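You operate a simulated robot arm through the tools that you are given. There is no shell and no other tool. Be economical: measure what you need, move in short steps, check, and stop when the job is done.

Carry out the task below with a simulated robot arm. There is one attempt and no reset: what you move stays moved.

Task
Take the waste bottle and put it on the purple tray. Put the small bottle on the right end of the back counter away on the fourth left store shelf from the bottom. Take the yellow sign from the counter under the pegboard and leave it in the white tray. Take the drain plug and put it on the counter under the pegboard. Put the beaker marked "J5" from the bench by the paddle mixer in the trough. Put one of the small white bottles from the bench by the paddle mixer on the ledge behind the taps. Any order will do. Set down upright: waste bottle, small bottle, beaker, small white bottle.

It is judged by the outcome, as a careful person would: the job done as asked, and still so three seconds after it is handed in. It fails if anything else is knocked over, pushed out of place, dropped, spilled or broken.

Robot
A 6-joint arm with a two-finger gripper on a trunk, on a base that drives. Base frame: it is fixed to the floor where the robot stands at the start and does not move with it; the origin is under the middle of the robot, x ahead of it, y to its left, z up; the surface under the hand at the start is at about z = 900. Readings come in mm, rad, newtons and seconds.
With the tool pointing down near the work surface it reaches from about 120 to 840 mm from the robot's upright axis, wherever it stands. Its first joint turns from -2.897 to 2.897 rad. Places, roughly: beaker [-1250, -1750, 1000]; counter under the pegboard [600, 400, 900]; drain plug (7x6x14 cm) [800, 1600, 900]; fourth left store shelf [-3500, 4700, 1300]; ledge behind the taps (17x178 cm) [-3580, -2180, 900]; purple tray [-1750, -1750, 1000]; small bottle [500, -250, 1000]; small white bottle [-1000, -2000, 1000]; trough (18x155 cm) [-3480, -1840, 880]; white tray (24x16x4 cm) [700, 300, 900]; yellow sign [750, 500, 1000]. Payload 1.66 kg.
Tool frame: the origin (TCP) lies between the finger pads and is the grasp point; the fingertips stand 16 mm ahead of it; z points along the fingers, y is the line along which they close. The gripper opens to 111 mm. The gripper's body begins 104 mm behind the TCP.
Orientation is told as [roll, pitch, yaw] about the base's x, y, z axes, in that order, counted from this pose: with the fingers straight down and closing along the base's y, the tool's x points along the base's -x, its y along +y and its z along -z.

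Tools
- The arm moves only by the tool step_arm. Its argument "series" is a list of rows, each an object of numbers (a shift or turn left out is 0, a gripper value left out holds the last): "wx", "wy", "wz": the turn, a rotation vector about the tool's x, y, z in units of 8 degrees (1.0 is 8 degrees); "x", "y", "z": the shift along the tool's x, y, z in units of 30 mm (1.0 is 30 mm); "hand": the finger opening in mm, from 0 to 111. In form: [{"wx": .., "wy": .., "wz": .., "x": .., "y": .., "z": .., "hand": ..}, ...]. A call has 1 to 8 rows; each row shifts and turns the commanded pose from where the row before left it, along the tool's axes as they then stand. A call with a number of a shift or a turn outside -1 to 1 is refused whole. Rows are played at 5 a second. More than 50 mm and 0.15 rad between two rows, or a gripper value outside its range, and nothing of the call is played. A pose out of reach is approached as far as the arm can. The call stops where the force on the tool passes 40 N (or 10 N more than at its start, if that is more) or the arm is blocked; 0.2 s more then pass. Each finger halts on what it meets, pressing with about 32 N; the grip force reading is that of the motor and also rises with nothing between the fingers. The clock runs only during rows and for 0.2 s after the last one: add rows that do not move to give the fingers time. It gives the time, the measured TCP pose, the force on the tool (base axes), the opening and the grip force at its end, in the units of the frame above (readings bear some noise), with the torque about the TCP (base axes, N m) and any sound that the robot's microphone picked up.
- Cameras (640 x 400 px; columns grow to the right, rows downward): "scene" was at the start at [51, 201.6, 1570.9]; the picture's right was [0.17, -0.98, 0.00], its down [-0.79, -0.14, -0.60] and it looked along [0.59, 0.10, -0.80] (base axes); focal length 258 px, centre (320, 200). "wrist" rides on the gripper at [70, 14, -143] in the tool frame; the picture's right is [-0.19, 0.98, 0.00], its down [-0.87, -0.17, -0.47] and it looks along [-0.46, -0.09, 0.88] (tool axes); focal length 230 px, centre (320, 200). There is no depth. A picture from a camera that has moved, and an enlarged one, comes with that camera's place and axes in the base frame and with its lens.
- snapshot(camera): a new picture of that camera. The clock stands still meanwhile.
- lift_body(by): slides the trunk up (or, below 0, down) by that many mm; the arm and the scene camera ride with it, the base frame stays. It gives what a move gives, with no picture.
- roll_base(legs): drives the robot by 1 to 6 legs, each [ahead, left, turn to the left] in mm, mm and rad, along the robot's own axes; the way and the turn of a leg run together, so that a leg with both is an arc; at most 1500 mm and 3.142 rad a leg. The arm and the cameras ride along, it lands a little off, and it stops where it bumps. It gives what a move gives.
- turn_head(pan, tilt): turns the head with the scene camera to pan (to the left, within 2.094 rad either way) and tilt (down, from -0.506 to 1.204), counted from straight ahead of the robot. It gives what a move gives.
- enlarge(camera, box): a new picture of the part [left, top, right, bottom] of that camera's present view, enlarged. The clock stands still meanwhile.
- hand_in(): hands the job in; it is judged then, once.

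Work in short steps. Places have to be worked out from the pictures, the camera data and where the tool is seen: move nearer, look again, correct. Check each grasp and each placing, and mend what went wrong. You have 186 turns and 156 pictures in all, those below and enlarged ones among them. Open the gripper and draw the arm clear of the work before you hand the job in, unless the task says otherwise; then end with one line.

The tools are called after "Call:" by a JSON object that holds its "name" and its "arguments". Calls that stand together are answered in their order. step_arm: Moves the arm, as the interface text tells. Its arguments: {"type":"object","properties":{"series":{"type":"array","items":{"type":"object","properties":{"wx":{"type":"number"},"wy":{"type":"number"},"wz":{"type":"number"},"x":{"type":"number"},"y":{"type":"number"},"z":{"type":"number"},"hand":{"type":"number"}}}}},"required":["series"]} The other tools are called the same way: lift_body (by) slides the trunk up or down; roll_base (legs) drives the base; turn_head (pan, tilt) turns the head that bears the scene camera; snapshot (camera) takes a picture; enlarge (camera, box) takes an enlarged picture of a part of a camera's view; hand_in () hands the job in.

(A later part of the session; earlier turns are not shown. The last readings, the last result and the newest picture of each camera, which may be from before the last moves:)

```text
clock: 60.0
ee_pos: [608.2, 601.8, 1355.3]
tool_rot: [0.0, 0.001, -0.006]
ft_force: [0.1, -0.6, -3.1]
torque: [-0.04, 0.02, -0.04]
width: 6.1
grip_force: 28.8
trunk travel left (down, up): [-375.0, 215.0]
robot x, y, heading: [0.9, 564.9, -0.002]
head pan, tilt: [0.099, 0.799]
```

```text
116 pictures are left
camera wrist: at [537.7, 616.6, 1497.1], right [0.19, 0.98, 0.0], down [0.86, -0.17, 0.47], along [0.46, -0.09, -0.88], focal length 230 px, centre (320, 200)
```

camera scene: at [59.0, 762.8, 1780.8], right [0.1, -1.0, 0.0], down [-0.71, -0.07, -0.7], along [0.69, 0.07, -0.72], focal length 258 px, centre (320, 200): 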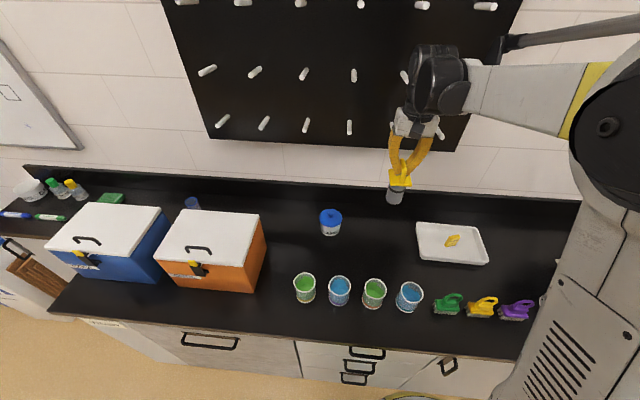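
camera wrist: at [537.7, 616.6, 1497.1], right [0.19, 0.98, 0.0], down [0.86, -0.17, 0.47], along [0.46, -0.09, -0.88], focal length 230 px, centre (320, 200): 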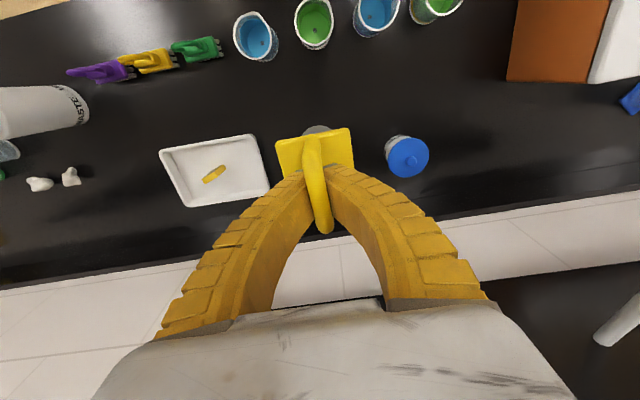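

Clear space is at (700,600), between the tray and the CAPS jar. I move there and go down.

Call:
{"name": "step_arm", "arguments": {"series": [{"x": -1}, {"x": -1}, {"x": -1, "z": 1}, {"z": 1}, {"z": 1}, {"z": 1}, {"z": 1}, {"z": 1}]}}

Call:
{"name": "step_arm", "arguments": {"series": [{"z": 1}, {"z": 1}, {"z": 1}, {"z": 1}, {"z": 0.6}, {}]}}

Call:
{"name": "snapshot", "arguments": {"camera": "scene"}}

```text
clock: 61.8
ee_pos: [696.1, 600.9, 1174.4]
tool_rot: [0.0, 0.0, -0.006]
ft_force: [0.3, 0.2, -2.3]
torque: [-0.01, 0.0, 0.03]
width: 6.0
grip_force: 29.0
trunk travel left (down, up): [-375.0, 215.0]
robot x, y, heading: [0.7, 565.7, -0.005]
head pan, tilt: [0.099, 0.799]
```

```text
clock: 63.2
ee_pos: [697.3, 600.9, 1035.5]
tool_rot: [0.001, -0.001, -0.003]
ft_force: [-0.1, 0.2, -3.1]
torque: [0.02, -0.02, 0.02]
width: 6.0
grip_force: 29.1
trunk travel left (down, up): [-375.0, 215.0]
robot x, y, heading: [0.8, 567.0, -0.008]
head pan, tilt: [0.099, 0.799]
```

```text
115 pictures are left
camera scene: at [58.8, 762.6, 1780.9], right [0.1, -1.0, 0.0], down [-0.71, -0.07, -0.7], along [0.69, 0.07, -0.72], focal length 258 px, centre (320, 200)
```

scene: 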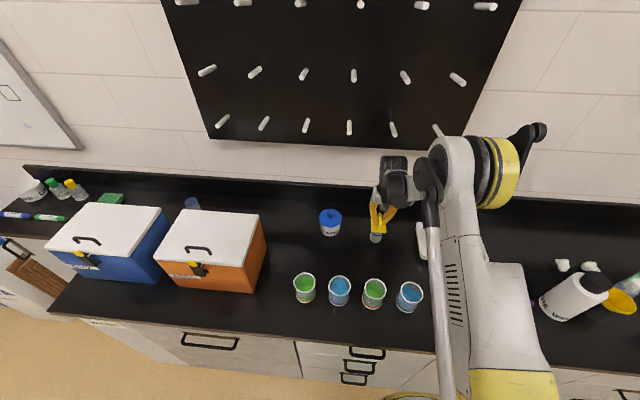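

I creep down to contact, expected near z≈1024.

Call:
{"name": "step_arm", "arguments": {"series": [{"z": 0.2}, {"z": 0.1}, {"z": 0.1}, {}]}}

Call:
{"name": "enlarge", "arguments": {"camera": "scene", "box": [330, 190, 426, 250]}}

```text
clock: 64.2
ee_pos: [697.0, 601.6, 1024.7]
tool_rot: [0.0, 0.0, -0.004]
ft_force: [-0.2, -0.5, -2.4]
torque: [0.0, 0.03, 0.04]
width: 5.9
grip_force: 29.3
trunk travel left (down, up): [-375.0, 215.0]
robot x, y, heading: [-1.8, 566.4, -0.006]
head pan, tilt: [0.099, 0.799]
```

```text
6.67 times, centred on (378, 220) of scene
camera zoom: at [59.0, 762.6, 1780.9], right [0.1, -1.0, 0.0], down [-0.71, -0.07, -0.7], along [0.69, 0.07, -0.72], focal length 1722 px, centre (-67, 67)
```

zoom: 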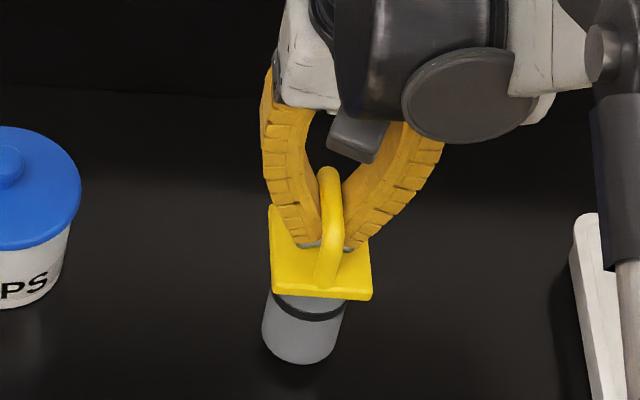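

Call:
{"name": "step_arm", "arguments": {"series": [{"z": 0.1}, {"z": 0.1}, {}]}}

```text
clock: 65.0
ee_pos: [697.5, 601.4, 1017.9]
tool_rot: [0.001, -0.001, -0.002]
ft_force: [-1.0, -0.8, -1.7]
torque: [0.01, -0.01, 0.02]
width: 6.0
grip_force: 28.7
trunk travel left (down, up): [-375.0, 215.0]
robot x, y, heading: [-0.9, 563.6, 0.001]
head pan, tilt: [0.099, 0.799]
```

Call:
{"name": "step_arm", "arguments": {"series": [{"z": 0.1}, {}]}}

Call:
{"name": "step_arm", "arguments": {"series": [{"z": 0.1}, {}]}}

```text
clock: 65.6
ee_pos: [697.2, 600.8, 1015.1]
tool_rot: [0.0, 0.0, -0.004]
ft_force: [0.4, -0.1, -3.2]
torque: [-0.03, -0.01, -0.02]
width: 5.9
grip_force: 28.8
trunk travel left (down, up): [-375.0, 215.0]
robot x, y, heading: [-1.5, 566.3, -0.004]
head pan, tilt: [0.099, 0.799]
```

```text
clock: 66.2
ee_pos: [697.1, 600.4, 1013.0]
tool_rot: [0.0, -0.001, -0.004]
ft_force: [0.1, -0.4, -2.5]
torque: [0.03, -0.04, 0.03]
width: 6.1
grip_force: 29.0
trunk travel left (down, up): [-375.0, 215.0]
robot x, y, heading: [-0.3, 566.9, -0.004]
head pan, tilt: [0.099, 0.799]
```

It's still not touching, so I check the gap and keep creeping.

Call:
{"name": "step_arm", "arguments": {"series": [{"z": 0.1}, {}, {"z": 0.1}, {}, {"z": 0.1}, {}]}}

Call:
{"name": "enlarge", "arguments": {"camera": "scene", "box": [330, 190, 426, 250]}}

```text
clock: 67.6
ee_pos: [696.3, 600.9, 1003.1]
tool_rot: [0.001, -0.001, -0.002]
ft_force: [0.3, 0.5, -1.2]
torque: [0.02, 0.01, -0.02]
width: 0.0
grip_force: 28.3
trunk travel left (down, up): [-375.0, 215.0]
robot x, y, heading: [-1.4, 563.2, -0.005]
head pan, tilt: [0.099, 0.799]
```

```text
6.67 times, centred on (378, 220) of scene
camera zoom: at [58.6, 762.6, 1780.9], right [0.1, -1.0, 0.0], down [-0.71, -0.07, -0.7], along [0.69, 0.07, -0.72], focal length 1722 px, centre (-67, 67)
```

zoom: 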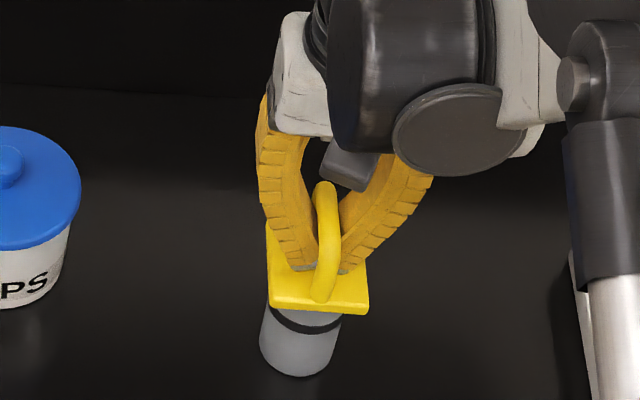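

The fingers closed through the loop as the plug took the counter, so its weight is now off. I open and rise.

Call:
{"name": "step_arm", "arguments": {"series": [{"hand": 30}, {"hand": 60}, {}, {"z": -0.5}, {"z": -1}, {"z": -1}, {"z": -1}, {"z": -1}]}}

Call:
{"name": "snapshot", "arguments": {"camera": "wrist"}}

Call:
{"name": "snapshot", "arguments": {"camera": "scene"}}

```text
clock: 69.4
ee_pos: [695.6, 600.7, 1138.6]
tool_rot: [0.001, -0.001, -0.004]
ft_force: [0.3, 0.6, -0.4]
torque: [-0.02, 0.01, -0.01]
width: 62.0
grip_force: 1.7
trunk travel left (down, up): [-375.0, 215.0]
robot x, y, heading: [-1.6, 568.1, -0.0]
head pan, tilt: [0.099, 0.799]
```

```text
112 pictures are left
camera wrist: at [626.9, 616.2, 1281.9], right [0.19, 0.98, 0.0], down [0.86, -0.17, 0.47], along [0.46, -0.09, -0.88], focal length 230 px, centre (320, 200)
```

wrist: 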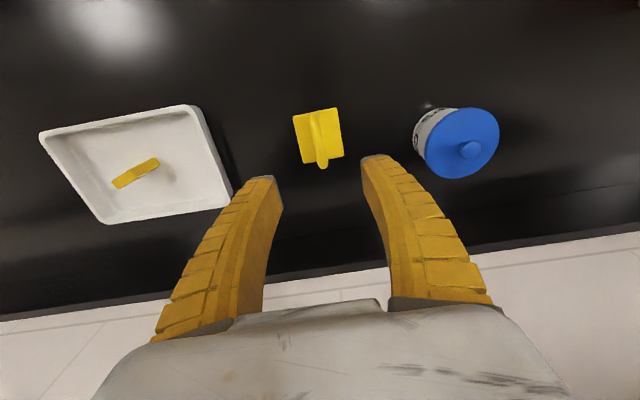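

```text
111 pictures are left
camera scene: at [57.9, 762.5, 1781.0], right [0.1, -1.0, 0.0], down [-0.71, -0.07, -0.7], along [0.69, 0.07, -0.72], focal length 258 px, centre (320, 200)
```

scene: 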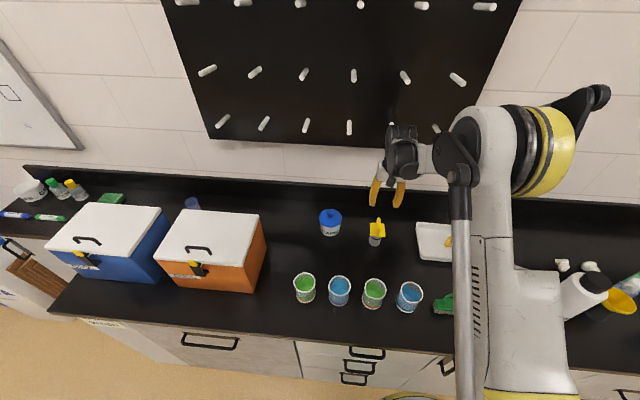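

The drain plug stands on the counter. Next is the waste bottle: I retract and rise, then drive right about 560 mm.

Call:
{"name": "step_arm", "arguments": {"series": [{"z": -1}, {"z": -1}, {"z": -1}, {"z": -1}, {"z": -1, "x": 1}, {"x": 1}, {"x": 1}, {"x": 1, "hand": 111}]}}

Call:
{"name": "step_arm", "arguments": {"series": [{"x": 1}, {"x": 1}, {"x": 1}, {"x": 1}, {}]}}

Call:
{"name": "roll_base", "arguments": {"legs": [[0, -560, 0]]}}

Call:
{"name": "turn_head", "arguments": {"pan": -0.1, "tilt": 0.9}}

Call:
{"name": "snapshot", "arguments": {"camera": "scene"}}

Call:
{"name": "snapshot", "arguments": {"camera": "wrist"}}

```text
clock: 71.2
ee_pos: [574.5, 603.2, 1287.6]
tool_rot: [0.0, -0.001, -0.002]
ft_force: [0.3, -0.1, -0.1]
torque: [-0.01, -0.04, 0.01]
width: 110.9
grip_force: 0.1
trunk travel left (down, up): [-375.0, 215.0]
robot x, y, heading: [-1.7, 564.5, -0.001]
head pan, tilt: [0.099, 0.799]
```

```text
clock: 72.4
ee_pos: [456.6, 602.4, 1288.3]
tool_rot: [0.002, 0.0, -0.005]
ft_force: [0.2, 0.4, 0.1]
torque: [0.01, 0.02, -0.03]
width: 110.9
grip_force: 0.1
trunk travel left (down, up): [-375.0, 215.0]
robot x, y, heading: [3.5, 568.1, -0.001]
head pan, tilt: [0.099, 0.799]
```

```text
clock: 75.6
ee_pos: [453.5, 36.9, 1288.8]
tool_rot: [-0.001, 0.001, -0.007]
ft_force: [1.5, -1.0, 0.2]
torque: [0.0, -0.01, 0.0]
width: 110.8
grip_force: 0.0
trunk travel left (down, up): [-375.0, 215.0]
robot x, y, heading: [-0.3, 1.2, -0.012]
head pan, tilt: [0.099, 0.799]
```

```text
clock: 76.3
ee_pos: [454.3, 36.5, 1288.5]
tool_rot: [0.0, 0.0, -0.006]
ft_force: [0.3, 0.1, 0.4]
torque: [0.0, 0.01, 0.0]
width: 111.0
grip_force: 0.0
trunk travel left (down, up): [-375.0, 215.0]
robot x, y, heading: [-8.0, 1.2, -0.009]
head pan, tilt: [-0.099, 0.901]
```

```text
110 pictures are left
camera scene: at [50.8, 182.7, 1773.0], right [-0.11, -0.99, 0.0], down [-0.78, 0.08, -0.62], along [0.62, -0.07, -0.78], focal length 258 px, centre (320, 200)
```

scene: 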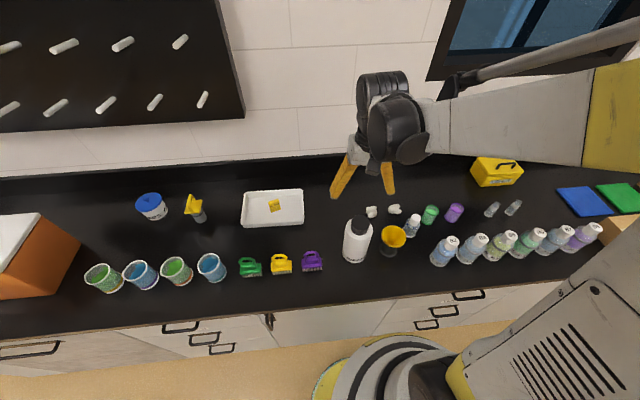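

```text
109 pictures are left
camera wrist: at [384.0, 51.9, 1431.3], right [0.2, 0.98, 0.0], down [0.86, -0.17, 0.47], along [0.46, -0.09, -0.88], focal length 230 px, centre (320, 200)
```

wrist: 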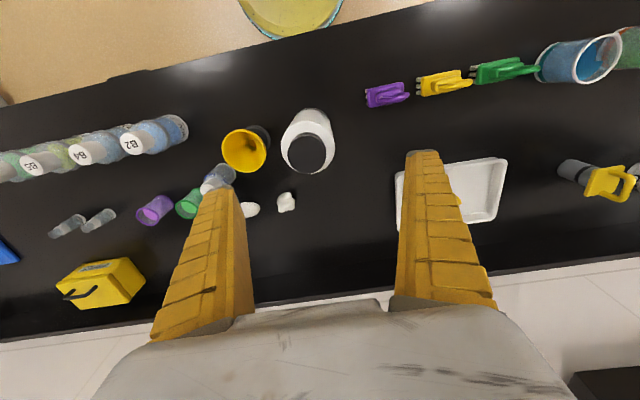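

Bottle axis is at about (468,15) with the cap top at z≈1126, and the funnel rim is about 40 mm from its side. I centre over it and turn the wrist about 40° so the fingers stay clear of the funnel.

Call:
{"name": "step_arm", "arguments": {"series": [{"x": -0.45, "y": -0.7}, {"z": 1}, {"z": 1}, {"wz": 1}, {"wz": 1}, {"wz": 1}, {"wz": 1}, {"wz": 1}]}}

Call:
{"name": "snapshot", "arguments": {"camera": "wrist"}}

Call:
{"name": "enlarge", "arguments": {"camera": "scene", "box": [300, 140, 460, 290]}}

```text
clock: 78.1
ee_pos: [466.7, 16.3, 1228.4]
tool_rot: [0.001, -0.001, -0.708]
ft_force: [-0.2, -0.3, -0.1]
torque: [-0.01, 0.01, 0.0]
width: 110.9
grip_force: 0.1
trunk travel left (down, up): [-375.0, 215.0]
robot x, y, heading: [-2.4, 2.9, -0.006]
head pan, tilt: [-0.099, 0.901]
```

```text
108 pictures are left
camera wrist: at [422.5, 72.6, 1370.9], right [0.78, 0.62, 0.0], down [0.55, -0.69, 0.47], along [0.29, -0.37, -0.88], focal length 230 px, centre (320, 200)
```

wrist: 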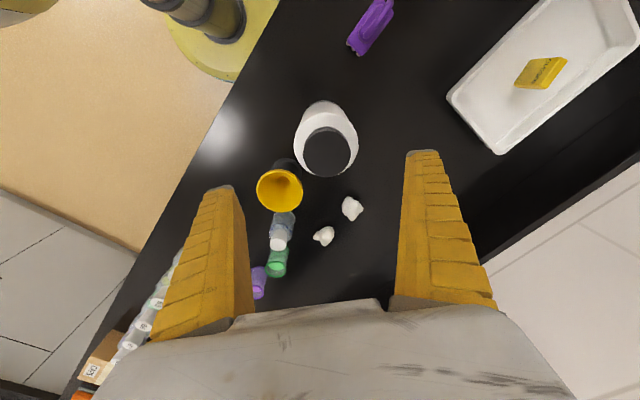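

```text
2.67 times, centred on (380, 215) of scene
camera zoom: at [50.7, 182.5, 1773.0], right [-0.11, -0.99, 0.0], down [-0.78, 0.08, -0.62], along [0.62, -0.07, -0.78], focal length 689 px, centre (160, 160)
```

zoom: 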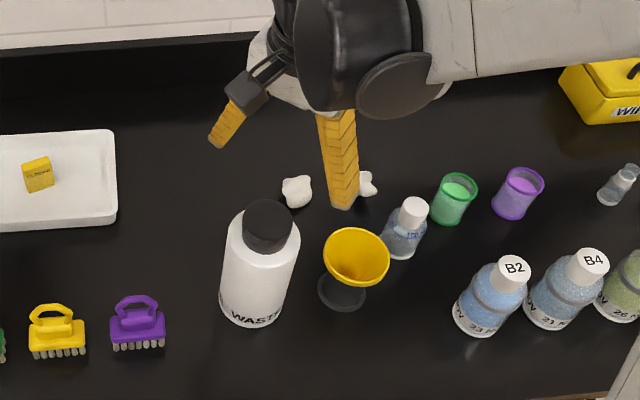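

The bottle axis comes out near (469,18), and this finger line clears the funnel. I lower to just above the cap and look again.

Call:
{"name": "step_arm", "arguments": {"series": [{"z": 1, "hand": 111}, {"z": 1}, {"z": 0.4}, {}]}}

Call:
{"name": "snapshot", "arguments": {"camera": "wrist"}}

Call:
{"name": "enlarge", "arguments": {"camera": "scene", "box": [300, 160, 428, 280]}}

```text
clock: 79.1
ee_pos: [467.8, 16.1, 1157.0]
tool_rot: [-0.002, -0.001, -0.704]
ft_force: [-0.3, 0.0, 0.8]
torque: [0.02, -0.04, 0.02]
width: 110.8
grip_force: 0.0
trunk travel left (down, up): [-375.0, 215.0]
robot x, y, heading: [-7.3, -0.9, -0.006]
head pan, tilt: [-0.099, 0.901]
```

```text
106 pictures are left
camera wrist: at [423.0, 72.4, 1299.1], right [0.78, 0.62, 0.0], down [0.55, -0.69, 0.47], along [0.29, -0.37, -0.88], focal length 230 px, centre (320, 200)
```

wrist: 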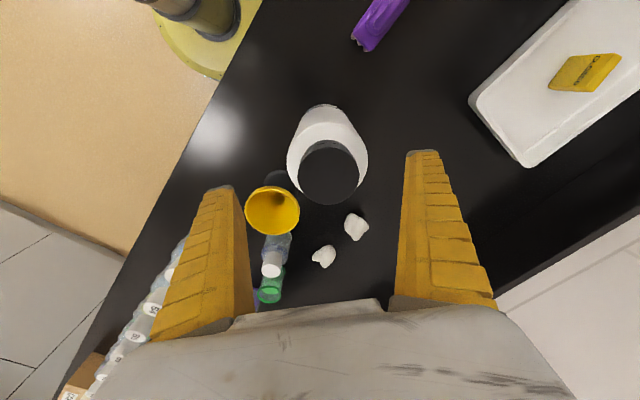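

```text
3.33 times, centred on (364, 220) of scene
camera zoom: at [50.6, 182.4, 1773.0], right [-0.11, -0.99, 0.0], down [-0.78, 0.08, -0.62], along [0.62, -0.07, -0.78], focal length 861 px, centre (173, 133)
```

zoom: 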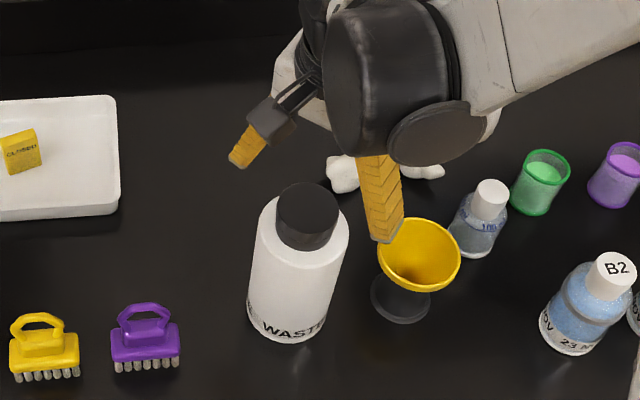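

The bottle is centred within a few millimetres and about 80 mm wide. I descend to TCP z≈1037 and look before closing.

Call:
{"name": "step_arm", "arguments": {"series": [{"z": 1}, {"z": 1}, {"z": 1}, {"z": 1}, {}]}}

Call:
{"name": "snapshot", "arguments": {"camera": "wrist"}}

Call:
{"name": "enlarge", "arguments": {"camera": "scene", "box": [300, 160, 428, 280]}}

```text
clock: 80.3
ee_pos: [477.9, 15.7, 1045.9]
tool_rot: [-0.003, 0.0, -0.706]
ft_force: [-0.2, 0.3, 0.2]
torque: [0.03, 0.02, 0.01]
width: 110.8
grip_force: 0.0
out of reach, approached as far as the arm can: row 4
trunk travel left (down, up): [-375.0, 215.0]
robot x, y, heading: [-2.0, -1.4, -0.009]
head pan, tilt: [-0.099, 0.901]
```

```text
104 pictures are left
camera wrist: at [433.9, 72.5, 1189.6], right [0.78, 0.62, 0.0], down [0.55, -0.69, 0.47], along [0.29, -0.37, -0.88], focal length 230 px, centre (320, 200)
```

wrist: 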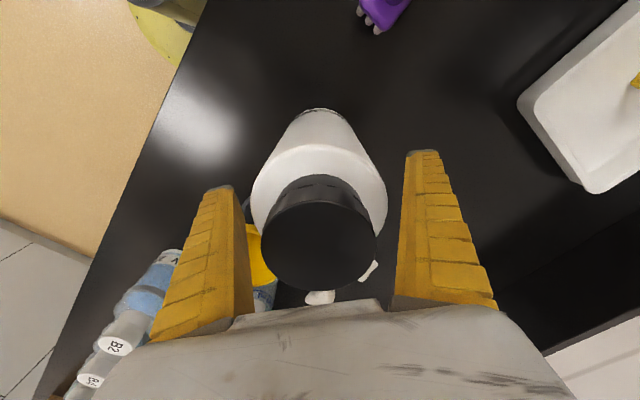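

```text
3.33 times, centred on (364, 220) of scene
camera zoom: at [50.2, 182.4, 1773.1], right [-0.11, -0.99, 0.0], down [-0.78, 0.08, -0.62], along [0.62, -0.07, -0.78], focal length 861 px, centre (173, 133)
```

zoom: 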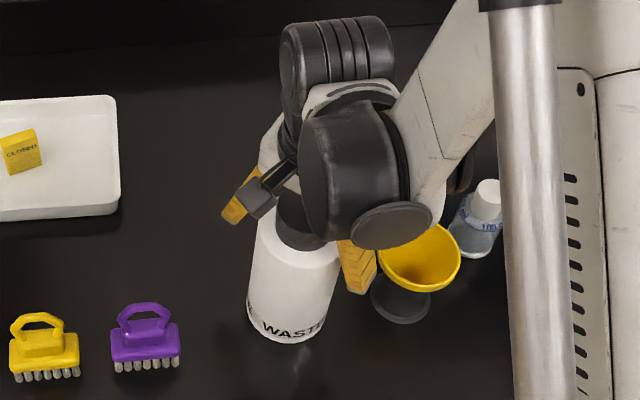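

The trunk is too high for this depth near the robot. I raise the arm 60 mm, then lower the trunk by 70 mm.

Call:
{"name": "step_arm", "arguments": {"series": [{"z": -1}, {"z": -1}, {}]}}

```text
clock: 81.1
ee_pos: [479.0, 16.5, 1106.6]
tool_rot: [0.0, 0.001, -0.705]
ft_force: [-0.2, 0.5, 0.7]
torque: [-0.01, 0.05, 0.0]
width: 111.0
grip_force: 0.0
trunk travel left (down, up): [-375.0, 215.0]
robot x, y, heading: [-0.8, 4.3, -0.007]
head pan, tilt: [-0.099, 0.901]
```

I shift about 11 mm toward −x to centre on the bottle, then lower the trunk 70 mm.

Call:
{"name": "step_arm", "arguments": {"series": [{"x": 0.3, "y": -0.2}, {}]}}

Call:
{"name": "lift_body", "arguments": {"by": -70}}

Call:
{"name": "snapshot", "arguments": {"camera": "wrist"}}

```text
clock: 81.7
ee_pos: [467.4, 16.1, 1105.7]
tool_rot: [0.0, 0.0, -0.705]
ft_force: [-0.9, -0.4, 0.0]
torque: [0.04, 0.03, -0.01]
width: 110.8
grip_force: 0.0
trunk travel left (down, up): [-375.0, 215.0]
robot x, y, heading: [-1.4, 0.4, -0.003]
head pan, tilt: [-0.099, 0.901]
```

```text
clock: 82.8
ee_pos: [466.4, 17.3, 1037.3]
tool_rot: [0.0, 0.0, -0.703]
ft_force: [-0.3, -0.3, -0.5]
torque: [-0.02, 0.0, -0.01]
width: 111.1
grip_force: 0.2
trunk travel left (down, up): [-305.0, 285.0]
robot x, y, heading: [0.1, 5.5, -0.009]
head pan, tilt: [-0.099, 0.901]
```

```text
102 pictures are left
camera wrist: at [422.4, 73.7, 1179.4], right [0.78, 0.62, 0.0], down [0.55, -0.69, 0.47], along [0.29, -0.37, -0.88], focal length 230 px, centre (320, 200)
```

wrist: 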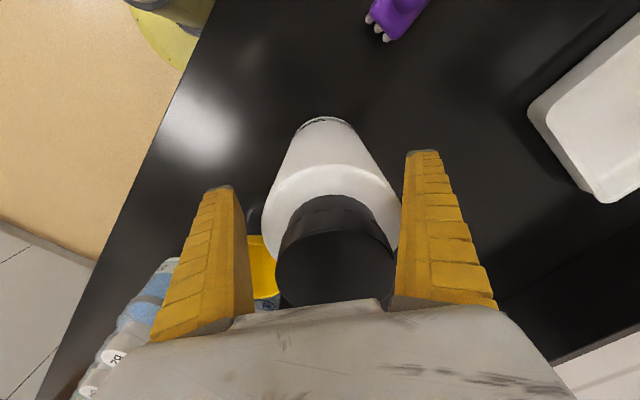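

The bottle sits about 6 mm to the right in the fingers. I shift and close.

Call:
{"name": "step_arm", "arguments": {"series": [{"y": 0.2}, {"hand": 70}, {"hand": 70}, {"hand": 60}, {"hand": 60}]}}

Call:
{"name": "snapshot", "arguments": {"camera": "wrist"}}

```text
clock: 84.0
ee_pos: [470.6, 22.7, 1037.6]
tool_rot: [0.001, 0.001, -0.704]
ft_force: [-1.7, -1.5, 1.8]
torque: [-0.26, -0.08, -0.07]
width: 82.2
grip_force: 31.6
trunk travel left (down, up): [-305.0, 285.0]
robot x, y, heading: [-3.9, 2.2, -0.007]
head pan, tilt: [-0.099, 0.901]
```

```text
101 pictures are left
camera wrist: at [426.3, 78.2, 1179.2], right [0.78, 0.62, 0.0], down [0.55, -0.69, 0.47], along [0.29, -0.37, -0.88], focal length 230 px, centre (320, 200)
```

wrist: 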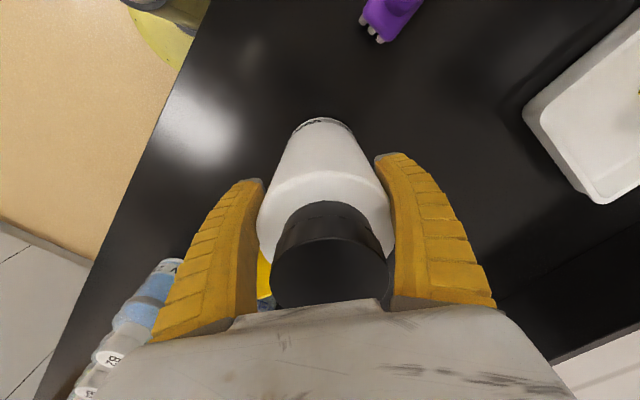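

The bottle is gripped at 82 mm. I lift it straight up 150 mm by the arm and check.

Call:
{"name": "step_arm", "arguments": {"series": [{"z": -0.5}, {"z": -0.5}, {"z": -1}, {"z": -1}, {"z": -1}, {"z": -1}, {}]}}

Call:
{"name": "snapshot", "arguments": {"camera": "scene"}}

Call:
{"name": "snapshot", "arguments": {"camera": "wrist"}}

```text
clock: 85.6
ee_pos: [471.3, 23.7, 1186.0]
tool_rot: [-0.001, -0.001, -0.704]
ft_force: [0.2, 0.0, 0.0]
torque: [0.01, 0.01, -0.01]
width: 61.9
grip_force: 1.7
trunk travel left (down, up): [-305.0, 285.0]
robot x, y, heading: [-6.7, -2.2, -0.011]
head pan, tilt: [-0.099, 0.901]
```

```text
100 pictures are left
camera scene: at [51.2, 182.5, 1703.0], right [-0.11, -0.99, 0.0], down [-0.78, 0.08, -0.62], along [0.62, -0.07, -0.78], focal length 258 px, centre (320, 200)
```

scene: 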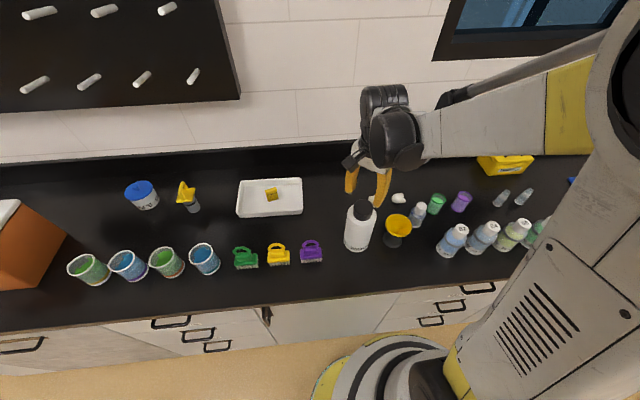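

```text
99 pictures are left
camera wrist: at [426.6, 78.8, 1329.0], right [0.78, 0.62, 0.0], down [0.55, -0.69, 0.47], along [0.29, -0.37, -0.88], focal length 230 px, centre (320, 200)
```

wrist: 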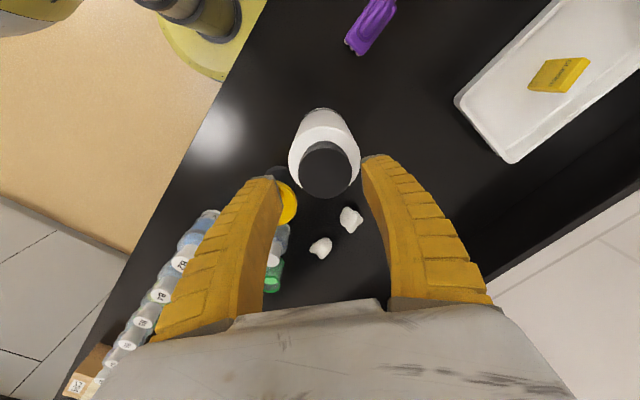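

The bottle slipped out and still stands in place. Recomputing puts the cap top near z≈1080 and the axis near (488,12), so I had gripped the shoulder off-centre; I open and zoom to confirm.

Call:
{"name": "step_arm", "arguments": {"series": [{"hand": 111}, {"x": -0.67, "y": 0.1}, {}]}}

Call:
{"name": "enlarge", "arguments": {"camera": "scene", "box": [320, 180, 416, 260]}}

Call:
{"name": "enlarge", "arguments": {"camera": "wrist", "box": [260, 90, 420, 210]}}

```text
clock: 86.4
ee_pos: [488.8, 9.7, 1187.1]
tool_rot: [-0.001, 0.0, -0.705]
ft_force: [0.4, 0.3, 0.7]
torque: [-0.03, -0.05, 0.01]
width: 110.9
grip_force: 0.1
trunk travel left (down, up): [-305.0, 285.0]
robot x, y, heading: [0.2, 1.0, -0.009]
head pan, tilt: [-0.099, 0.901]
```

```text
5.00 times, centred on (368, 220) of scene
camera zoom: at [50.1, 182.8, 1703.0], right [-0.11, -0.99, 0.0], down [-0.78, 0.08, -0.62], along [0.62, -0.07, -0.78], focal length 1292 px, centre (80, 100)
```

zoom: 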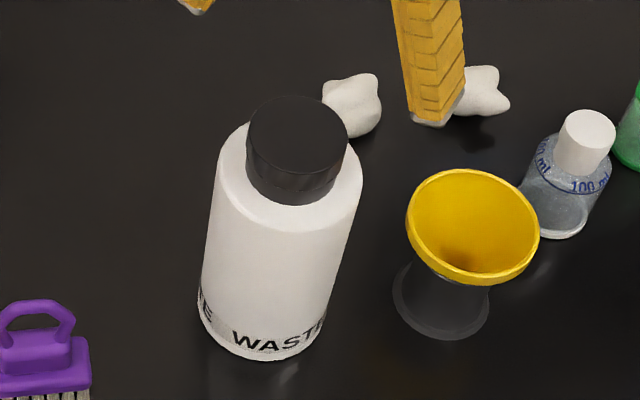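

```text
3.33 times, centred on (340, 150) of wrist
camera zoom: at [443.3, 67.8, 1328.9], right [0.78, 0.62, 0.0], down [0.55, -0.69, 0.47], along [0.3, -0.37, -0.88], focal length 767 px, centre (253, 367)
```

zoom: 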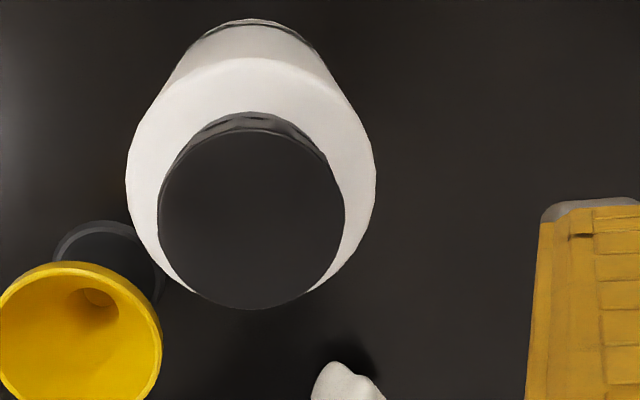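

Refined: axis (487,13), cap top z≈1105, which the TCP now matches. I descend to z≈1012 and grip the straight body.

Call:
{"name": "step_arm", "arguments": {"series": [{"z": 1}, {"z": 1}, {"z": 1}, {"z": 1}, {"z": 1}, {"z": 0.8}, {}]}}

Call:
{"name": "snapshot", "arguments": {"camera": "wrist"}}

```text
clock: 88.0
ee_pos: [488.6, 10.9, 1012.0]
tool_rot: [-0.001, -0.001, -0.707]
ft_force: [-1.5, -2.5, 4.3]
torque: [0.11, -0.04, 0.01]
width: 111.5
grip_force: 0.1
trunk travel left (down, up): [-305.0, 285.0]
robot x, y, heading: [-3.8, 3.1, -0.007]
head pan, tilt: [-0.099, 0.901]
```

```text
96 pictures are left
camera wrist: at [443.7, 68.1, 1154.7], right [0.78, 0.62, 0.0], down [0.55, -0.69, 0.47], along [0.29, -0.37, -0.88], focal length 230 px, centre (320, 200)
```

wrist: 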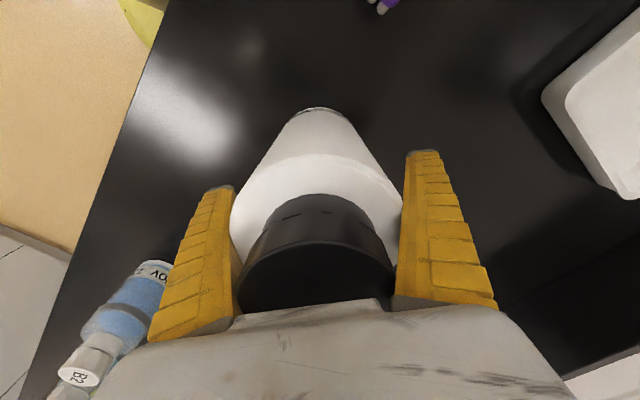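

There's a light side contact with the left finger. I shift slightly and close.

Call:
{"name": "step_arm", "arguments": {"series": [{"y": -0.08}, {"hand": 85}, {"hand": 70}, {"hand": 60}, {"hand": 50}, {"hand": 50}]}}

Call:
{"name": "step_arm", "arguments": {"series": [{"z": -0.3}, {"z": -0.3}, {"z": -0.3}, {}]}}

Call:
{"name": "snapshot", "arguments": {"camera": "wrist"}}

Call:
{"name": "enlarge", "arguments": {"camera": "scene", "box": [300, 160, 428, 280]}}

```text
clock: 89.4
ee_pos: [486.9, 9.9, 1012.2]
tool_rot: [0.0, -0.001, -0.704]
ft_force: [1.2, 1.1, 0.2]
torque: [0.1, 0.06, 0.02]
width: 85.1
grip_force: 31.9
trunk travel left (down, up): [-305.0, 285.0]
robot x, y, heading: [-3.1, -2.0, -0.012]
head pan, tilt: [-0.099, 0.901]
```

```text
clock: 90.4
ee_pos: [486.4, 9.6, 1040.8]
tool_rot: [0.002, -0.001, -0.705]
ft_force: [-0.4, 0.1, -6.6]
torque: [0.01, 0.0, 0.01]
width: 84.7
grip_force: 32.0
trunk travel left (down, up): [-305.0, 285.0]
robot x, y, heading: [-4.4, 3.3, -0.01]
head pan, tilt: [-0.099, 0.901]
```

```text
95 pictures are left
camera wrist: at [442.6, 66.1, 1182.3], right [0.78, 0.62, 0.0], down [0.55, -0.69, 0.47], along [0.29, -0.37, -0.88], focal length 230 px, centre (320, 200)
```

wrist: 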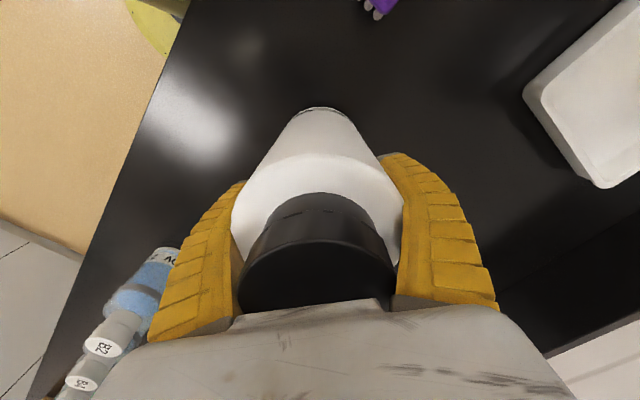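

```text
3.33 times, centred on (364, 220) of scene
camera zoom: at [51.5, 182.5, 1702.9], right [-0.11, -0.99, 0.0], down [-0.78, 0.08, -0.62], along [0.62, -0.07, -0.78], focal length 861 px, centre (173, 133)
```

zoom: 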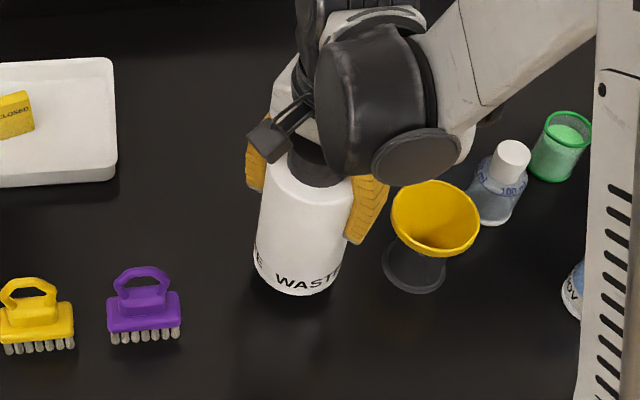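

The bottle holds (≈6.6 N). I raise and draw it in toward the robot, then look around before driving.

Call:
{"name": "step_arm", "arguments": {"series": [{"z": -1}, {"z": -1}, {"z": -1}, {"z": -1}, {"z": -1}, {"z": -1}, {}]}}

Call:
{"name": "roll_base", "arguments": {"legs": [[-450, 0, 0]]}}

Call:
{"name": "turn_head", "arguments": {"pan": 2.09, "tilt": 0.5}}

Call:
{"name": "snapshot", "arguments": {"camera": "scene"}}

Call:
{"name": "turn_head", "arguments": {"pan": -2.09, "tilt": 0.4}}

Call:
{"name": "snapshot", "arguments": {"camera": "scene"}}

```text
clock: 92.0
ee_pos: [487.6, 9.0, 1219.0]
tool_rot: [0.001, -0.001, -0.705]
ft_force: [-0.3, 0.7, -6.1]
torque: [0.01, 0.01, -0.04]
width: 84.5
grip_force: 32.3
trunk travel left (down, up): [-305.0, 285.0]
robot x, y, heading: [-0.2, 1.4, -0.004]
head pan, tilt: [-0.099, 0.901]
```

```text
clock: 94.7
ee_pos: [40.6, 10.7, 1220.3]
tool_rot: [0.001, -0.001, -0.708]
ft_force: [-0.2, -0.6, -5.9]
torque: [0.0, 0.02, 0.01]
width: 84.1
grip_force: 32.0
trunk travel left (down, up): [-305.0, 285.0]
robot x, y, heading: [-449.3, 5.6, -0.0]
head pan, tilt: [-0.099, 0.901]
```

```text
clock: 96.8
ee_pos: [40.1, 12.2, 1220.0]
tool_rot: [-0.001, 0.0, -0.708]
ft_force: [0.6, 0.8, -6.4]
torque: [0.02, -0.03, 0.0]
width: 83.9
grip_force: 32.6
trunk travel left (down, up): [-305.0, 285.0]
robot x, y, heading: [-453.1, 3.2, -0.007]
head pan, tilt: [2.089, 0.499]
```

```text
93 pictures are left
camera scene: at [-513.7, 273.5, 1736.9], right [0.87, 0.49, 0.0], down [0.23, -0.42, -0.88], along [-0.43, 0.77, -0.48], focal length 258 px, centre (320, 200)
```

scene: 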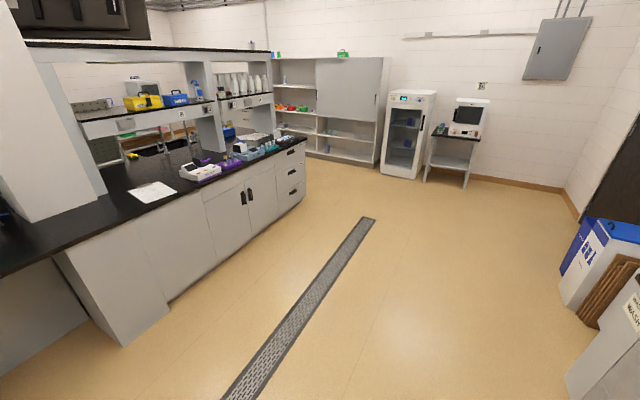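

```text
clock: 100.2
ee_pos: [40.9, 11.0, 1219.4]
tool_rot: [0.0, 0.0, -0.706]
ft_force: [0.0, -0.6, -5.6]
torque: [0.01, -0.02, 0.03]
width: 83.8
grip_force: 31.8
trunk travel left (down, up): [-305.0, 285.0]
robot x, y, heading: [-452.5, 7.2, -0.009]
head pan, tilt: [-2.089, 0.4]
```

```text
92 pictures are left
camera scene: at [-515.9, 114.0, 1746.0], right [-0.86, 0.5, 0.0], down [0.2, 0.34, -0.92], along [-0.46, -0.8, -0.39], focal length 258 px, centre (320, 200)
```

scene: 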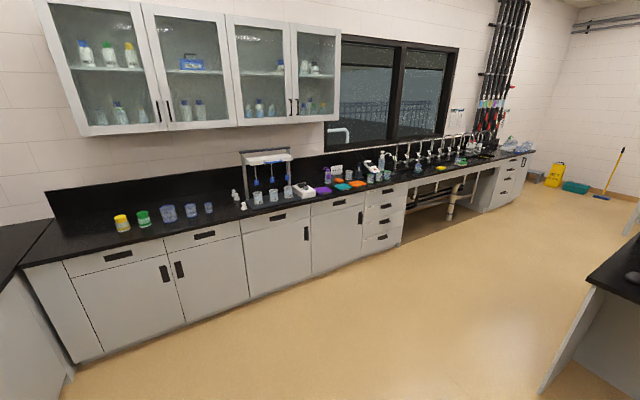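

The way is clear; the bench front is near y≈−1550 and the purple tray near (−1680,−1790). I turn right 90°, slide to x≈−1700 and go ahead 1000 mm.

Call:
{"name": "roll_base", "arguments": {"legs": [[0, 0, -1.571], [0, -1250, 0], [950, 0, 0]]}}

Call:
{"name": "turn_head", "arguments": {"pan": 0.0, "tilt": 0.7}}

Call:
{"name": "snapshot", "arguments": {"camera": "scene"}}

```text
clock: 114.8
ee_pos: [-1688.1, -1414.5, 1218.8]
tool_rot: [0.001, -0.001, -2.275]
ft_force: [1.0, 0.2, -5.6]
torque: [0.03, 0.01, 0.02]
width: 83.5
grip_force: 32.4
trunk travel left (down, up): [-305.0, 285.0]
robot x, y, heading: [-1697.7, -929.2, -1.581]
head pan, tilt: [-2.089, 0.4]
```

```text
clock: 116.8
ee_pos: [-1688.4, -1413.8, 1218.3]
tool_rot: [0.0, -0.001, -2.276]
ft_force: [1.6, -0.6, -5.2]
torque: [0.01, -0.02, -0.04]
width: 83.5
grip_force: 31.9
trunk travel left (down, up): [-305.0, 285.0]
robot x, y, heading: [-1697.4, -927.0, -1.569]
head pan, tilt: [0.0, 0.7]
```

```text
91 pictures are left
camera scene: at [-1509.7, -990.7, 1719.1], right [-1.0, 0.0, 0.0], down [0.0, 0.64, -0.76], along [0.0, -0.76, -0.64], focal length 258 px, centre (320, 200)
```

scene: 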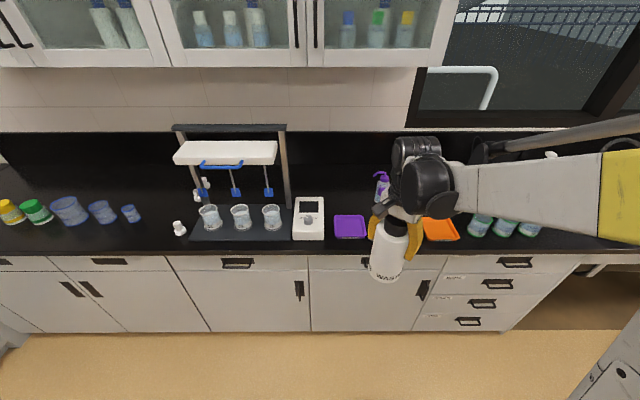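

The purple tray is at about (−1636,−1774). I drive ahead 280 and left 60 so the bottle comes near it.

Call:
{"name": "roll_base", "arguments": {"legs": [[280, 55, 0]]}}

Call:
{"name": "snapshot", "arguments": {"camera": "scene"}}

Call:
{"name": "snapshot", "arguments": {"camera": "wrist"}}

```text
clock: 118.8
ee_pos: [-1634.6, -1695.2, 1219.5]
tool_rot: [0.0, -0.001, -2.273]
ft_force: [0.5, -0.7, -6.7]
torque: [0.04, 0.0, 0.0]
width: 83.6
grip_force: 32.5
trunk travel left (down, up): [-305.0, 285.0]
robot x, y, heading: [-1648.8, -1204.2, -1.571]
head pan, tilt: [0.0, 0.7]
```

```text
90 pictures are left
camera scene: at [-1455.7, -1272.6, 1719.0], right [-1.0, 0.0, 0.0], down [0.0, 0.64, -0.76], along [0.0, -0.76, -0.64], focal length 258 px, centre (320, 200)
```

scene: 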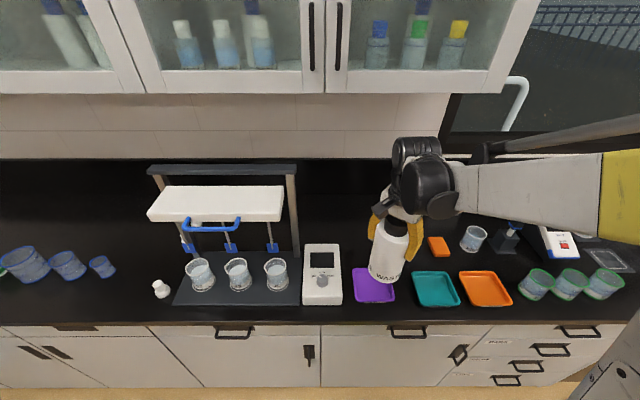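

```text
89 pictures are left
camera wrist: at [-1579.1, -1649.9, 1361.6], right [0.63, -0.78, 0.0], down [-0.69, -0.55, 0.47], along [-0.37, -0.3, -0.88], focal length 230 px, centre (320, 200)
```

wrist: 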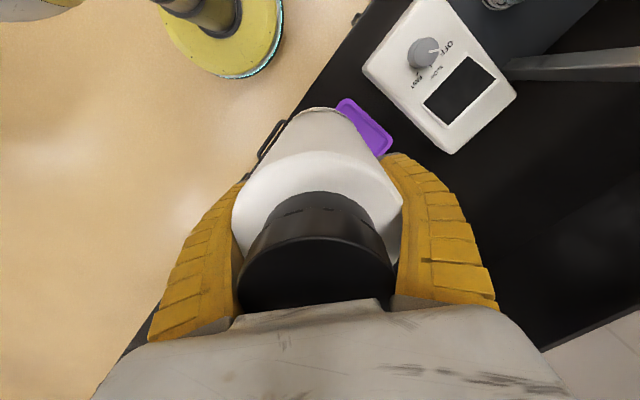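

Tray centre is (−1646,−1770), about 140×135 mm. I move the bottle there and lower most of the way.

Call:
{"name": "step_arm", "arguments": {"series": [{"x": -1, "y": 0.6}, {"x": -1, "y": 0.6}, {"x": -0.14, "y": 0.14}, {"z": 1}, {"z": 1}, {"z": 1}, {"z": 1}, {"z": 0.8}]}}

Call:
{"name": "snapshot", "arguments": {"camera": "scene"}}

Call:
{"name": "snapshot", "arguments": {"camera": "wrist"}}

```text
clock: 120.6
ee_pos: [-1646.7, -1770.5, 1075.6]
tool_rot: [0.002, 0.0, -2.272]
ft_force: [0.4, 0.4, -6.1]
torque: [0.01, -0.02, -0.01]
width: 83.4
grip_force: 31.9
trunk travel left (down, up): [-305.0, 285.0]
robot x, y, heading: [-1643.9, -1204.9, -1.578]
head pan, tilt: [0.0, 0.7]
```

```text
88 pictures are left
camera scene: at [-1455.9, -1272.1, 1719.1], right [-1.0, 0.0, 0.0], down [0.0, 0.64, -0.76], along [0.0, -0.76, -0.64], focal length 258 px, centre (320, 200)
```

scene: 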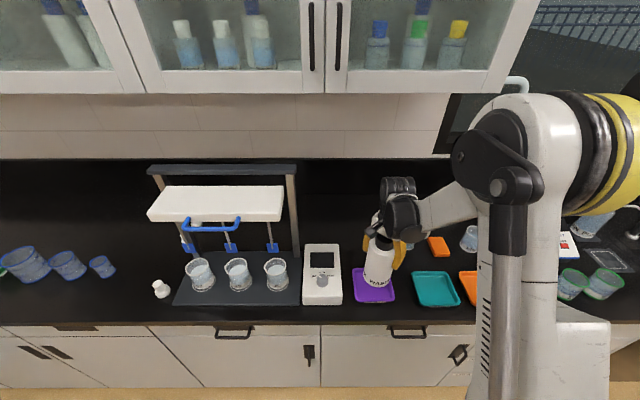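

```text
87 pictures are left
camera wrist: at [-1590.7, -1724.4, 1218.1], right [0.63, -0.78, 0.0], down [-0.69, -0.55, 0.47], along [-0.37, -0.3, -0.88], focal length 230 px, centre (320, 200)
```

wrist: 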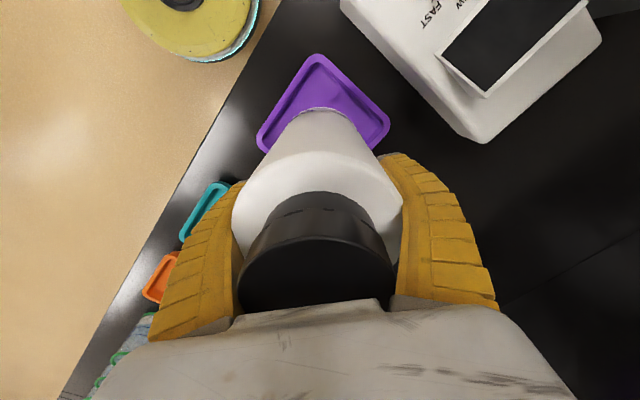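

The bottle is centred over the tray. I lower 48 mm, then creep to contact.

Call:
{"name": "step_arm", "arguments": {"series": [{"z": 1}, {"z": 0.5}, {"z": 0.1}, {}]}}

Call:
{"name": "step_arm", "arguments": {"series": [{"z": 0.1}, {}, {"z": 0.1}, {}]}}

```text
clock: 121.6
ee_pos: [-1646.2, -1770.0, 1027.4]
tool_rot: [0.001, 0.0, -2.273]
ft_force: [-0.8, 0.7, -6.5]
torque: [0.04, 0.0, 0.0]
width: 83.4
grip_force: 32.7
trunk travel left (down, up): [-305.0, 285.0]
robot x, y, heading: [-1642.3, -1205.0, -1.577]
head pan, tilt: [0.0, 0.7]
```

```text
clock: 122.6
ee_pos: [-1646.2, -1770.2, 1021.2]
tool_rot: [-0.001, 0.001, -2.273]
ft_force: [-0.7, -0.5, -5.8]
torque: [0.01, 0.02, 0.0]
width: 83.3
grip_force: 32.2
trunk travel left (down, up): [-305.0, 285.0]
robot x, y, heading: [-1640.7, -1203.8, -1.572]
head pan, tilt: [0.0, 0.7]
```

Call:
{"name": "step_arm", "arguments": {"series": [{"z": 0.1}, {}]}}

Call:
{"name": "step_arm", "arguments": {"series": [{"z": 0.1}, {}]}}

Call:
{"name": "step_arm", "arguments": {"series": [{"z": 0.1}, {}]}}

```text
clock: 123.2
ee_pos: [-1646.1, -1771.1, 1018.8]
tool_rot: [0.0, -0.001, -2.272]
ft_force: [0.6, 0.3, -6.5]
torque: [-0.01, -0.03, 0.0]
width: 83.3
grip_force: 32.0
trunk travel left (down, up): [-305.0, 285.0]
robot x, y, heading: [-1643.7, -1202.0, -1.573]
head pan, tilt: [0.0, 0.7]
```

```text
clock: 123.8
ee_pos: [-1645.4, -1769.4, 1015.2]
tool_rot: [0.0, 0.002, -2.273]
ft_force: [0.4, -0.5, -5.8]
torque: [0.0, 0.0, 0.02]
width: 83.2
grip_force: 32.6
trunk travel left (down, up): [-305.0, 285.0]
robot x, y, heading: [-1644.0, -1204.0, -1.58]
head pan, tilt: [0.0, 0.7]
```

```text
clock: 124.4
ee_pos: [-1645.4, -1769.9, 1013.0]
tool_rot: [0.001, -0.001, -2.271]
ft_force: [0.5, -13.1, 30.7]
torque: [-0.02, -0.33, -0.09]
width: 83.7
grip_force: 31.7
trunk travel left (down, up): [-305.0, 285.0]
robot x, y, heading: [-1641.1, -1205.7, -1.576]
head pan, tilt: [0.0, 0.7]
```

Contact has been made at z≈1013. I back off a hair, release, and rise straight up.

Call:
{"name": "step_arm", "arguments": {"series": [{"z": -0.04}, {"hand": 95}, {"hand": 111}, {"hand": 111}, {}]}}

Call:
{"name": "step_arm", "arguments": {"series": [{"z": -0.5}, {"z": -1}, {"z": -1}, {"z": -1}, {"z": -1}, {"z": -1}, {}]}}

Call:
{"name": "snapshot", "arguments": {"camera": "wrist"}}

Call:
{"name": "snapshot", "arguments": {"camera": "scene"}}

```text
clock: 125.6
ee_pos: [-1645.3, -1769.5, 1013.6]
tool_rot: [0.001, 0.0, -2.272]
ft_force: [-0.3, -1.7, 0.6]
torque: [0.12, 0.03, 0.0]
width: 111.3
grip_force: 0.0
trunk travel left (down, up): [-305.0, 285.0]
robot x, y, heading: [-1648.4, -1203.1, -1.568]
head pan, tilt: [0.0, 0.7]
```

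```text
clock: 127.2
ee_pos: [-1645.0, -1770.3, 1178.3]
tool_rot: [-0.001, -0.001, -2.271]
ft_force: [0.2, -0.8, 0.7]
torque: [-0.04, 0.0, -0.02]
width: 111.2
grip_force: 0.0
trunk travel left (down, up): [-305.0, 285.0]
robot x, y, heading: [-1641.0, -1204.0, -1.578]
head pan, tilt: [0.0, 0.7]
```

```text
86 pictures are left
camera wrist: at [-1589.2, -1724.0, 1320.8], right [0.63, -0.78, 0.0], down [-0.69, -0.55, 0.47], along [-0.37, -0.3, -0.88], focal length 230 px, centre (320, 200)
```

wrist: 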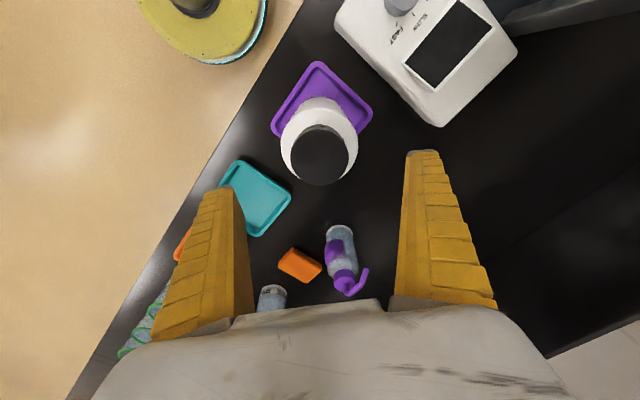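

```text
85 pictures are left
camera scene: at [-1455.9, -1271.4, 1719.1], right [-1.0, 0.0, 0.0], down [0.0, 0.64, -0.76], along [0.0, -0.76, -0.64], focal length 258 px, centre (320, 200)
```

scene: 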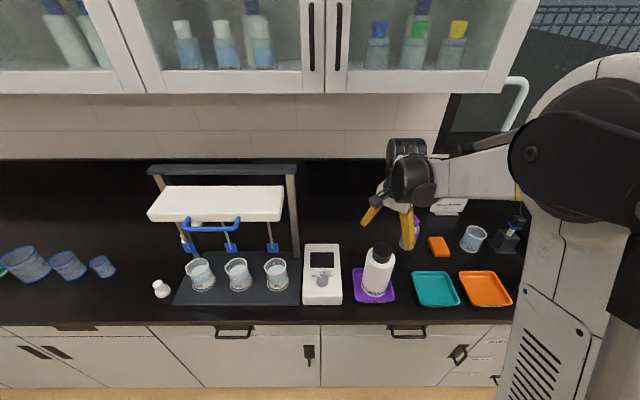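

The waste bottle stands on the purple tray. Now I zoom on the mixer beakers and the small white bottles.

Call:
{"name": "enlarge", "arguments": {"camera": "scene", "box": [140, 220, 300, 320]}}

```text
4.00 times, centred on (220, 270) of scene
camera zoom: at [-1455.9, -1271.4, 1719.1], right [-1.0, 0.0, 0.0], down [0.0, 0.64, -0.76], along [0.0, -0.76, -0.64], focal length 1034 px, centre (720, -80)
```

zoom: 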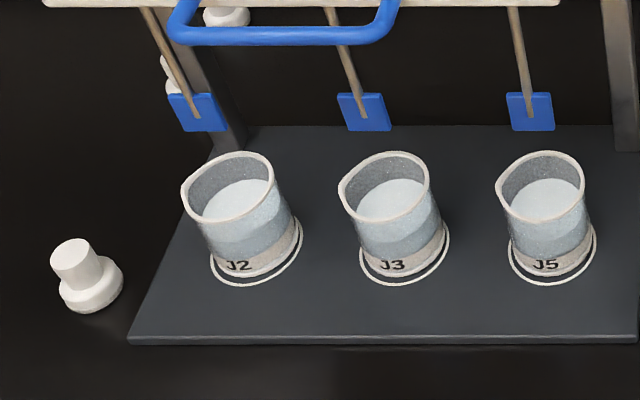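

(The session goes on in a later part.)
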